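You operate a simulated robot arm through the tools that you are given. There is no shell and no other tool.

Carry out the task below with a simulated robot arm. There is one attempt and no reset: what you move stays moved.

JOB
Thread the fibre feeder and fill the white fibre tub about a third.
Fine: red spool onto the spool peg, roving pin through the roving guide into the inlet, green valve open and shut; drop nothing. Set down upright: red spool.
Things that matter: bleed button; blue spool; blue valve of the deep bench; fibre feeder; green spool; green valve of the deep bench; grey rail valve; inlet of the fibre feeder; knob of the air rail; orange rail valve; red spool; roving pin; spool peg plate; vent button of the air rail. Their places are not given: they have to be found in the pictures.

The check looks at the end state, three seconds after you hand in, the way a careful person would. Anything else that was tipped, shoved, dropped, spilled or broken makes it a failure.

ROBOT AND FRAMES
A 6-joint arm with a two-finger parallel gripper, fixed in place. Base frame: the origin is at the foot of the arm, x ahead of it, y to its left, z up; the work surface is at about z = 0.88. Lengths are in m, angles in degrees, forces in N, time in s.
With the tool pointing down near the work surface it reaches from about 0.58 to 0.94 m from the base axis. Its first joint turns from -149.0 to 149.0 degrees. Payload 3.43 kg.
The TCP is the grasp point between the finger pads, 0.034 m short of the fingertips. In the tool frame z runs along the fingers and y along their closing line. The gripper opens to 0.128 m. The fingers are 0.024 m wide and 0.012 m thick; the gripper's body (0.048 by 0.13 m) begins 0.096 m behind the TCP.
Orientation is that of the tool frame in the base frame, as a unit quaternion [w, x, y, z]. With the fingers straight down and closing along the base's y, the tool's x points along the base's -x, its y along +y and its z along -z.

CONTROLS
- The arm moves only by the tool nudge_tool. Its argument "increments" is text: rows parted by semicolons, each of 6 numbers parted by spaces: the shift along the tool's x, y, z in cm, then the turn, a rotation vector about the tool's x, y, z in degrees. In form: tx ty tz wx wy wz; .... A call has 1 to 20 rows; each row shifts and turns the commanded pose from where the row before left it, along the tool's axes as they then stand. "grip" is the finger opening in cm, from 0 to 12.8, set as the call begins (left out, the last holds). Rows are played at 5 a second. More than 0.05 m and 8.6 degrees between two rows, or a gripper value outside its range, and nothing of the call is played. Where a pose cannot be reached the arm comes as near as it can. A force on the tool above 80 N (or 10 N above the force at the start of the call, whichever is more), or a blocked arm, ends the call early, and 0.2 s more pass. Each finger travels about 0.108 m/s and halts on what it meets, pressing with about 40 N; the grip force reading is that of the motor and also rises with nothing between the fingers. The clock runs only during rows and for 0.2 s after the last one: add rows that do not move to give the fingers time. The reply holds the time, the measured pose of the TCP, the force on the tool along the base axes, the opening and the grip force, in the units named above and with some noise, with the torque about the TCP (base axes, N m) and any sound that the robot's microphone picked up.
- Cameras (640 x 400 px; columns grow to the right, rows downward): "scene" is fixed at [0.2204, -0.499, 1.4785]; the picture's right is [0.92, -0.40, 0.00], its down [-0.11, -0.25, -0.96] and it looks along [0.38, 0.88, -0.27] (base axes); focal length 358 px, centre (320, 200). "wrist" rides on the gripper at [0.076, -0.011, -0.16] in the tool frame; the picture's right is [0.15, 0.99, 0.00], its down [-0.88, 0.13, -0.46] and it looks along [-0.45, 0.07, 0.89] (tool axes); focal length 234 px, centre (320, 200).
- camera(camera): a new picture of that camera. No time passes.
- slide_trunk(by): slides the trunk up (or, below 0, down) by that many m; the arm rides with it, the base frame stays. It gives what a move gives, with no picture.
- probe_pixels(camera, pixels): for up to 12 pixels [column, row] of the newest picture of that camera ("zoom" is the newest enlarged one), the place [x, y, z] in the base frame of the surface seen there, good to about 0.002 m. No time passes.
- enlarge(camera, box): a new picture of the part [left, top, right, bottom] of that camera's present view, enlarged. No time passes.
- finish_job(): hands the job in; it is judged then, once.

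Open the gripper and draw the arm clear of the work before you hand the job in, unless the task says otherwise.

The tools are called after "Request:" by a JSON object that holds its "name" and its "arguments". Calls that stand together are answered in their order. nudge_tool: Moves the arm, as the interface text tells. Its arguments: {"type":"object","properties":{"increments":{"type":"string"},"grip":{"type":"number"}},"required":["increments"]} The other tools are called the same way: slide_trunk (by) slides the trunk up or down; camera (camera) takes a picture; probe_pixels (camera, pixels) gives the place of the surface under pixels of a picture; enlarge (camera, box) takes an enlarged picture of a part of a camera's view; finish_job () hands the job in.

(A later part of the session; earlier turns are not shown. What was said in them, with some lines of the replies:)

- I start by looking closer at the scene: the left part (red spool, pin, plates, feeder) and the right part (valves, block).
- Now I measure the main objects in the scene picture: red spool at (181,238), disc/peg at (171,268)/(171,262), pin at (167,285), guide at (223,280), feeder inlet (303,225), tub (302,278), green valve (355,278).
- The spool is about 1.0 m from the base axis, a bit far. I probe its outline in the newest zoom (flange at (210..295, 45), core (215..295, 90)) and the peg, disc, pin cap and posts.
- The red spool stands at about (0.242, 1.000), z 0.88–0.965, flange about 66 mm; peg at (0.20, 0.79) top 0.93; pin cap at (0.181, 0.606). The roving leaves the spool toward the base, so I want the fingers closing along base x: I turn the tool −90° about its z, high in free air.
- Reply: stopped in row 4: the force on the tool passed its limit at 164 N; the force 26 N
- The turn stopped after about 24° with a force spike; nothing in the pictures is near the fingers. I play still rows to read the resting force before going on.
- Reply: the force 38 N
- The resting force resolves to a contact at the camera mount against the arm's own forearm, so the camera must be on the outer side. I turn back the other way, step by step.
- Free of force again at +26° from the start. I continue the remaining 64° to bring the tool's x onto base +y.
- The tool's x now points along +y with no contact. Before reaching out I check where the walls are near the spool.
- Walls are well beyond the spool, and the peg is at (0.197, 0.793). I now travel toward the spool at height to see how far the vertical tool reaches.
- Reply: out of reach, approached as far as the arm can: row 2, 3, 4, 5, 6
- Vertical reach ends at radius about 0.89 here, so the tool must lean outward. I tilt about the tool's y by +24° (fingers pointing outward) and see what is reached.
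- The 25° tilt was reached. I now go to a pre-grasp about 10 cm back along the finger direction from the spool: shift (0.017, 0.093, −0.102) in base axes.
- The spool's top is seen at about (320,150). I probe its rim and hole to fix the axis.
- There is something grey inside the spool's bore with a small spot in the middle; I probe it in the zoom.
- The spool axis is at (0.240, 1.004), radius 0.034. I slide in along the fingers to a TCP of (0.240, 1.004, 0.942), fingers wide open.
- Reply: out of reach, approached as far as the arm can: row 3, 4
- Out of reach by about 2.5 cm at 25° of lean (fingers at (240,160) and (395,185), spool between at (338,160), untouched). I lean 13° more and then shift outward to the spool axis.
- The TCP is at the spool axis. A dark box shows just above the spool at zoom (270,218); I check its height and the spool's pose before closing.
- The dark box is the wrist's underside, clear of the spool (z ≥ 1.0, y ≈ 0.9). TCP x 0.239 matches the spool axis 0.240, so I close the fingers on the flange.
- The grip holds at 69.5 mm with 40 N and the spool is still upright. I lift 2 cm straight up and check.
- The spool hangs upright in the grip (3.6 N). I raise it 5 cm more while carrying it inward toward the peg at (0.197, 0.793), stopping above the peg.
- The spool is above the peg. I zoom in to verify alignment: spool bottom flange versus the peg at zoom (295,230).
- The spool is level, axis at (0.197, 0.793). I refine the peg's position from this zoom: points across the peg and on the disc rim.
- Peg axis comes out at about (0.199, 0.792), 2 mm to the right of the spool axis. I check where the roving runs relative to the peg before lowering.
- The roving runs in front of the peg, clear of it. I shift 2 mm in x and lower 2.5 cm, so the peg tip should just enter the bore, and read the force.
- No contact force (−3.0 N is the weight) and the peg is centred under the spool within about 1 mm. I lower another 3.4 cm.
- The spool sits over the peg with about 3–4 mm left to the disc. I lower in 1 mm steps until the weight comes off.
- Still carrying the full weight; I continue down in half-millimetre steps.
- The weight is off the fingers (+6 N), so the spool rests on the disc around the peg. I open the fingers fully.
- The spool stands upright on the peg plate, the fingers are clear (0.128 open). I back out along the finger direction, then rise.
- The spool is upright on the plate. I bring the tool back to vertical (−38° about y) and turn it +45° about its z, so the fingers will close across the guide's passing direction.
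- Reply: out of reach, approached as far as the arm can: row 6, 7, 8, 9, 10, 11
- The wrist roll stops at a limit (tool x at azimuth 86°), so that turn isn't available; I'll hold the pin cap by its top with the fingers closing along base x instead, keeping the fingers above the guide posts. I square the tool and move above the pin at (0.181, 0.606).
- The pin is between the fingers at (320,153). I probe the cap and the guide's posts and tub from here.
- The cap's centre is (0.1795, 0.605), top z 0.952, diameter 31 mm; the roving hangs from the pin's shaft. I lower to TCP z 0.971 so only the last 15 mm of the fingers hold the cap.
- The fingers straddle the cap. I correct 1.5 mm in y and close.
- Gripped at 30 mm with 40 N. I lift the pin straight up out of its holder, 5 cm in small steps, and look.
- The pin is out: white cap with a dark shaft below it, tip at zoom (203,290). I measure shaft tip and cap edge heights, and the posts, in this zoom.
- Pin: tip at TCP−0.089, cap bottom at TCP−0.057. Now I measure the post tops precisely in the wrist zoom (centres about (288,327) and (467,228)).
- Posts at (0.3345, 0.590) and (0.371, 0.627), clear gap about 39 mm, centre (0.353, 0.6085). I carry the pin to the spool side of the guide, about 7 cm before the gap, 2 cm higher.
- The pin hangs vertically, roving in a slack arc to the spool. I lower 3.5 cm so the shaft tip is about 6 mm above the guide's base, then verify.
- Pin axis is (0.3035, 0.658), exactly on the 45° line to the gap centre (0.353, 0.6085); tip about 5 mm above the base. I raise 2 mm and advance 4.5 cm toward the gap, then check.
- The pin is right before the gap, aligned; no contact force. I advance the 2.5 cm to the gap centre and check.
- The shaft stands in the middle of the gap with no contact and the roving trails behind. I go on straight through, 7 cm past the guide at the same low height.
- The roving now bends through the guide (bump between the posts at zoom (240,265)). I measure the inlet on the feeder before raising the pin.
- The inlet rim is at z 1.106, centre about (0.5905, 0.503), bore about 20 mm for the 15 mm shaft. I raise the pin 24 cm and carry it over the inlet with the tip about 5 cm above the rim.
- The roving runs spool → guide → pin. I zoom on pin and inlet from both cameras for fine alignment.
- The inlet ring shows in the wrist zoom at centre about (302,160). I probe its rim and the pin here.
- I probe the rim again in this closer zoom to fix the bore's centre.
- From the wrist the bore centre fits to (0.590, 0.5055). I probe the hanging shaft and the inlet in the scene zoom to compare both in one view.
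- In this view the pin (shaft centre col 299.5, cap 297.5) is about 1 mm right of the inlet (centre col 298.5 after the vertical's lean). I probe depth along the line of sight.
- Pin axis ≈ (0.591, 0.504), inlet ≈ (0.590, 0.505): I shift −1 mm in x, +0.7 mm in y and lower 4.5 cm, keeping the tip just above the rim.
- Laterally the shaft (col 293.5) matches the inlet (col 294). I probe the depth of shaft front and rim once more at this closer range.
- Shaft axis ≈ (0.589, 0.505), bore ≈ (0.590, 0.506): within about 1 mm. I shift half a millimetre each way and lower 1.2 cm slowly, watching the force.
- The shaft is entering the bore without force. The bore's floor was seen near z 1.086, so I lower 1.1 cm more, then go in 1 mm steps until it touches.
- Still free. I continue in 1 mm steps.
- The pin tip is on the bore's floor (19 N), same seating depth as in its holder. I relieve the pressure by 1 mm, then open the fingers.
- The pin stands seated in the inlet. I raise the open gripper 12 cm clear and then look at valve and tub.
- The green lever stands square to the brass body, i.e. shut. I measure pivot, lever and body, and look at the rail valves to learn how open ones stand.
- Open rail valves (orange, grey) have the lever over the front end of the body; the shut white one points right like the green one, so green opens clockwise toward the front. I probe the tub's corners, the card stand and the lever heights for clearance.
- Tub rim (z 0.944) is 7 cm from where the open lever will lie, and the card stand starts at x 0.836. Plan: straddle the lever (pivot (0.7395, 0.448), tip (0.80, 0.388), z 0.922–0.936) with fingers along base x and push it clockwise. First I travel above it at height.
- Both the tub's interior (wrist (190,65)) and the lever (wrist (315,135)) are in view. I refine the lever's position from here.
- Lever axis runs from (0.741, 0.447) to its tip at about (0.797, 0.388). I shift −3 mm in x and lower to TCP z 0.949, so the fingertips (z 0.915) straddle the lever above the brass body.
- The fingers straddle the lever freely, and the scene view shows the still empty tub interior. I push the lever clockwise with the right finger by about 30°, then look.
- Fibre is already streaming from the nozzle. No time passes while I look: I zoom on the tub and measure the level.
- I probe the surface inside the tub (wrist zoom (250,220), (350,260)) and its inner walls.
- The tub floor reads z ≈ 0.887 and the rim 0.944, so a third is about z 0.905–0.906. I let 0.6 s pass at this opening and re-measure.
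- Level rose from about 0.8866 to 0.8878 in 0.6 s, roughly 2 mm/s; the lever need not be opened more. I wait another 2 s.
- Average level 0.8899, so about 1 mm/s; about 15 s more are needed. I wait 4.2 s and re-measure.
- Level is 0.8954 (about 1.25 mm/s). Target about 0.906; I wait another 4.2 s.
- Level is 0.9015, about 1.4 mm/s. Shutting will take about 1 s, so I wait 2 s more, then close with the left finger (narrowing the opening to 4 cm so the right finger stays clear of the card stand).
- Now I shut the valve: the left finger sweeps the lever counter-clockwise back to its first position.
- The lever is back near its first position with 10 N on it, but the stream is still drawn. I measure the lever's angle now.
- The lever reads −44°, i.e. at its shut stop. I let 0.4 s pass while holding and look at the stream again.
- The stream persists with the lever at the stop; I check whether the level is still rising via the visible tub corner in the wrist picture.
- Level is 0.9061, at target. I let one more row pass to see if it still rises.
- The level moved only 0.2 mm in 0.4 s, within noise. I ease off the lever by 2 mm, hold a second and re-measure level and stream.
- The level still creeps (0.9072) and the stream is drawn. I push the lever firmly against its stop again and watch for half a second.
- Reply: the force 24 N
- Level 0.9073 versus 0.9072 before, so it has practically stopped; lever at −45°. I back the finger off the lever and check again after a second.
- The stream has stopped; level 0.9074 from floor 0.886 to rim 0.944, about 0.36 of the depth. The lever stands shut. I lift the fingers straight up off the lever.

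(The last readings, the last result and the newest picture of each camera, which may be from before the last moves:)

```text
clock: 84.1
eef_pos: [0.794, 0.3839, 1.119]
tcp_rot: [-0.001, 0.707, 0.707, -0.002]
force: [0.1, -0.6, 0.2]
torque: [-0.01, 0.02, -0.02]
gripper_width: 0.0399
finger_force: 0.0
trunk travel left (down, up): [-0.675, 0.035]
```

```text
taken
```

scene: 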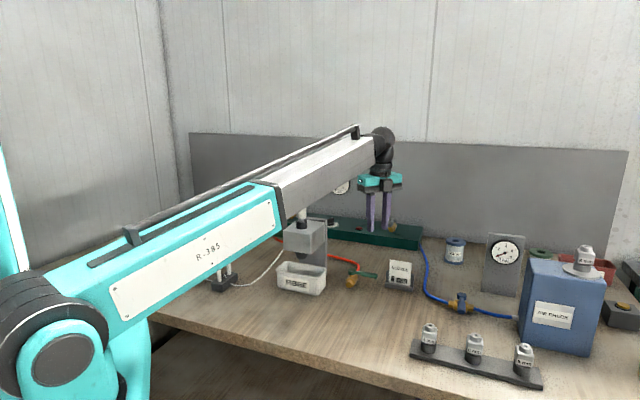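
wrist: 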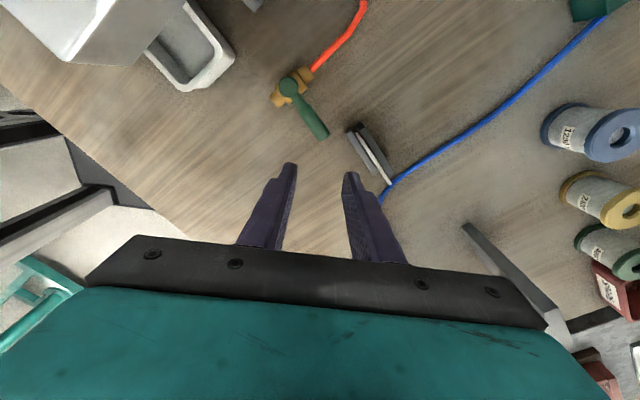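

All clear of the lever. I draw the arm back toward the base and up, opening the gripper, then inspect everything.

Request:
{"name": "nudge_tool", "arguments": {"increments": "-1.63 -2.77 -2.86 0 0 0; -1.63 -2.77 -2.86 0 0 0; -1.63 -2.77 -2.86 0 0 0; -1.63 -2.77 -2.86 0 0 0; -1.63 -2.77 -2.86 0 0 0; -1.63 -2.77 -2.86 0 0 0; -1.63 -2.77 -2.86 0 0 0; 0 0 0 0 0 0; 0 0 0 0 0 0", "grip": 12.8}}

Request:
{"name": "camera", "arguments": {"camera": "scene"}}

Request:
{"name": "camera", "arguments": {"camera": "wrist"}}

Request:
{"name": "enlarge", "arguments": {"camera": "scene", "box": [265, 215, 425, 315]}}

Request:
{"name": "enlarge", "arguments": {"camera": "scene", "box": [140, 190, 300, 310]}}

```text
clock: 86.1
eef_pos: [0.623, 0.2805, 1.2706]
tcp_rot: [0.005, 0.707, 0.707, 0.012]
force: [0.2, -0.3, 0.4]
torque: [0.02, -0.03, 0.03]
gripper_width: 0.1277
finger_force: 0.0
out of reach, approached as far as the arm can: row 6, 7
trunk travel left (down, up): [-0.675, 0.035]
```

```text
taken
```

scene: 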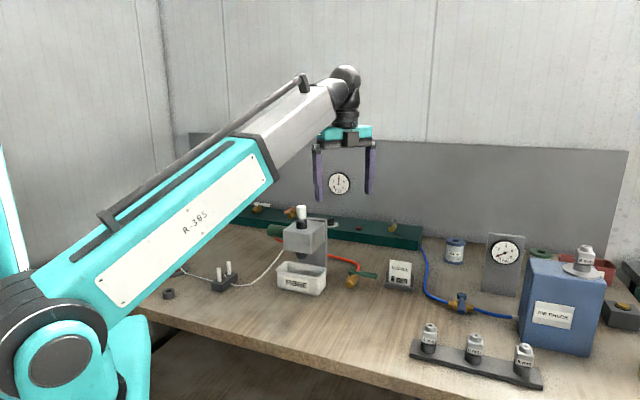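

```text
taken
```

wrist: 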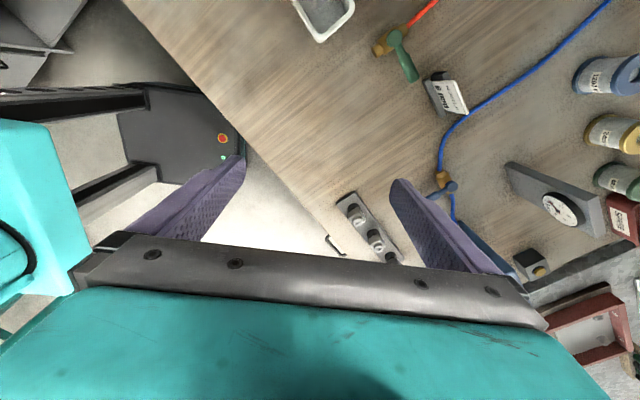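

```text
4.00 times, centred on (345, 265) of scene
```

zoom: 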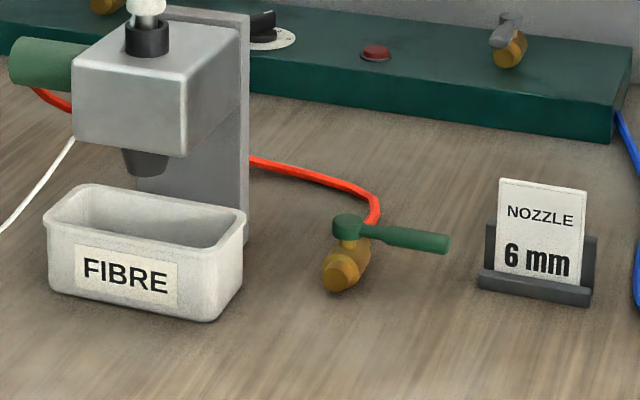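

```text
3.33 times, centred on (220, 250) of scene
```

zoom: 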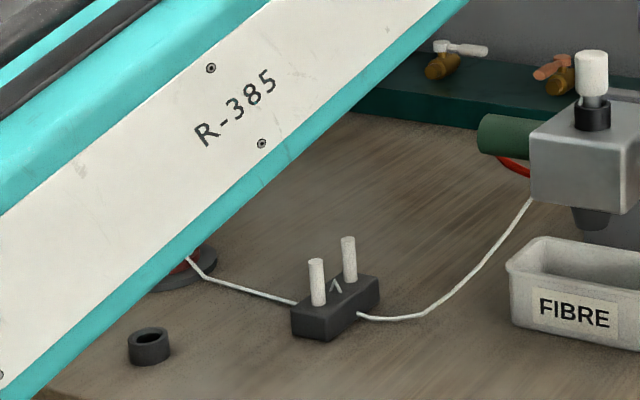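

Tub, card, pin and roving through the guide all look right. I compare the green lever with its very first picture (same zoom) and check the fill level.

Request:
{"name": "enlarge", "arguments": {"camera": "scene", "box": [330, 250, 400, 300]}}

Request:
{"name": "enlarge", "arguments": {"camera": "scene", "box": [270, 240, 335, 300]}}

Request:
{"name": "probe_pixels", "arguments": {"camera": "scene", "pixels": [[290, 270], [300, 271], [310, 273], [315, 275], [305, 270], [297, 268], [277, 266], [326, 272]]}}

```text
8.00 times, centred on (365, 275) of scene
```

zoom: 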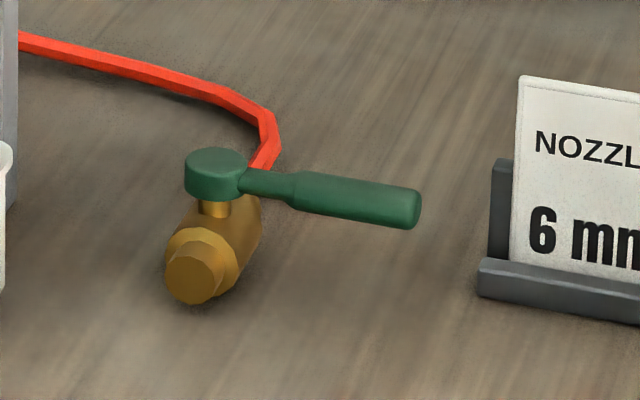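

```text
6.67 times, centred on (302, 270) of scene
```

zoom: 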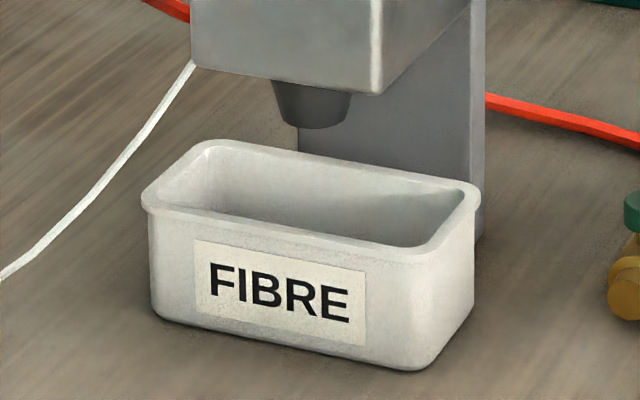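

```text
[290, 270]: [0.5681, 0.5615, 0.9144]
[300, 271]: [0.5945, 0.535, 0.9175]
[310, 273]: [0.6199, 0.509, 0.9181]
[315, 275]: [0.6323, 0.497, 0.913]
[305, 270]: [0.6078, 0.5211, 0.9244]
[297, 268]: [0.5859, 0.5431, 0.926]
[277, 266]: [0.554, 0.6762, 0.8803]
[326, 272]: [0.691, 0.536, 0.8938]
```

The lever matches its original shut position exactly and the nozzle is dry. The arm hides the spool, so I swing back at height toward the start pose (well above the pin top at 1.157) to check it.

Request:
{"name": "nudge_tool", "arguments": {"increments": "2.8 -0.46 -0.6 0 0 0; 2.8 -0.46 -0.6 0 0 0; 2.8 -0.46 -0.6 0 0 0; 2.8 -0.46 -0.6 0 0 0; 2.8 -0.46 -0.6 0 0 0; 3.2 -2 -0.2 0 0 0; 3.2 -2 -0.2 0 0 0; 3.2 -2 -0.2 0 0 0; 3.2 -2 -0.2 0 0 0; 3.2 -2 -0.2 0 0 0; 2.8 -2.8 -0.2 0 0 0; 2.8 -2.8 -0.2 0 0 0; 2.8 -2.8 -0.2 0 0 0; 2.8 -2.8 -0.2 0 0 0; 2.8 -2.8 -0.2 0 0 0; 0 0 0 0 0 0; 0 0 0 0 0 0"}}

Request:
{"name": "camera", "arguments": {"camera": "scene"}}

Request:
{"name": "camera", "arguments": {"camera": "wrist"}}

Request:
{"name": "enlarge", "arguments": {"camera": "scene", "box": [140, 215, 260, 305]}}

```text
clock: 89.7
eef_pos: [0.3658, 0.7254, 1.3106]
tcp_rot: [0.0, 0.707, 0.708, -0.001]
force: [-0.1, -0.7, 0.4]
torque: [-0.03, -0.04, 0.0]
gripper_width: 0.1279
finger_force: 0.1
out of reach, approached as far as the arm can: row 1
trunk travel left (down, up): [-0.675, 0.035]
```

```text
taken
```

scene: 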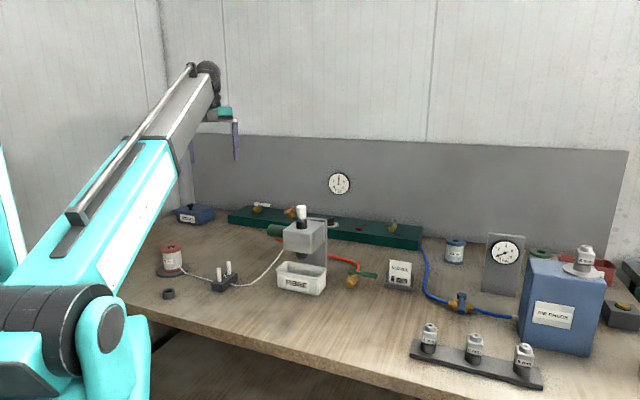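

```text
taken
```

wrist: 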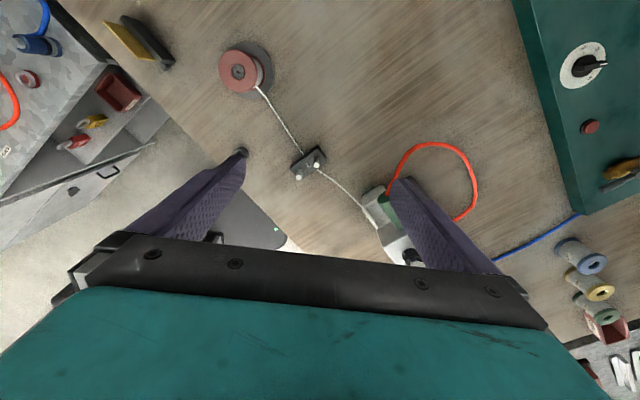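

```text
4.44 times, centred on (200, 260) of scene
```

zoom: 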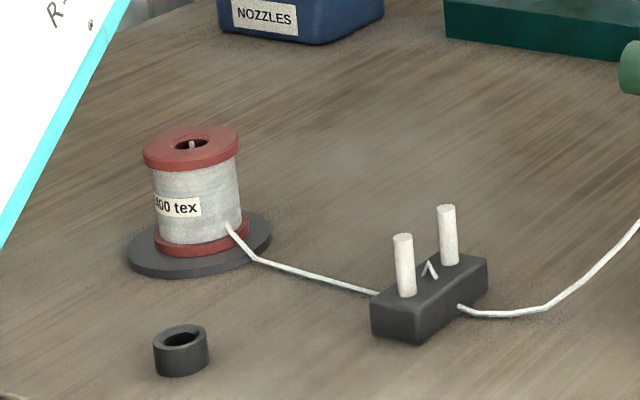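

The red spool stands upright on the peg plate and the roving runs through the guide into the inlet. The pin is seated, the green lever is shut, the tub is about a third full, and nothing else has moved. The arm is clear with the gripper open, so I hand in.

Request:
{"name": "finish_job", "arguments": {}}

```text
The job is handed in.
```

The fibre feeder is threaded and the white tub is filled to about 36% of its depth, roughly a third. I've handed the job in.

- **Red spool:** it stands upright on the spool peg plate, around the peg.
- **Roving:** the pin went between the two guide posts and now sits in the feeder inlet. The roving runs from the spool through the guide to the pin.
- **Green valve:** I opened it about a third of a turn to fill the tub, then shut it. The lever is back exactly where it started, and the fibre stream stopped about a second or two later.
- **Everything else:** I dropped nothing, and the last pictures show nothing tipped, shoved or spilled. The arm is drawn back with the gripper open.

Near the start, the wrist camera mount pressed against the robot's own forearm during a turn, and the arm stopped with a force spike of 164 N. It touched nothing on the bench, and I turned the other way from then on.
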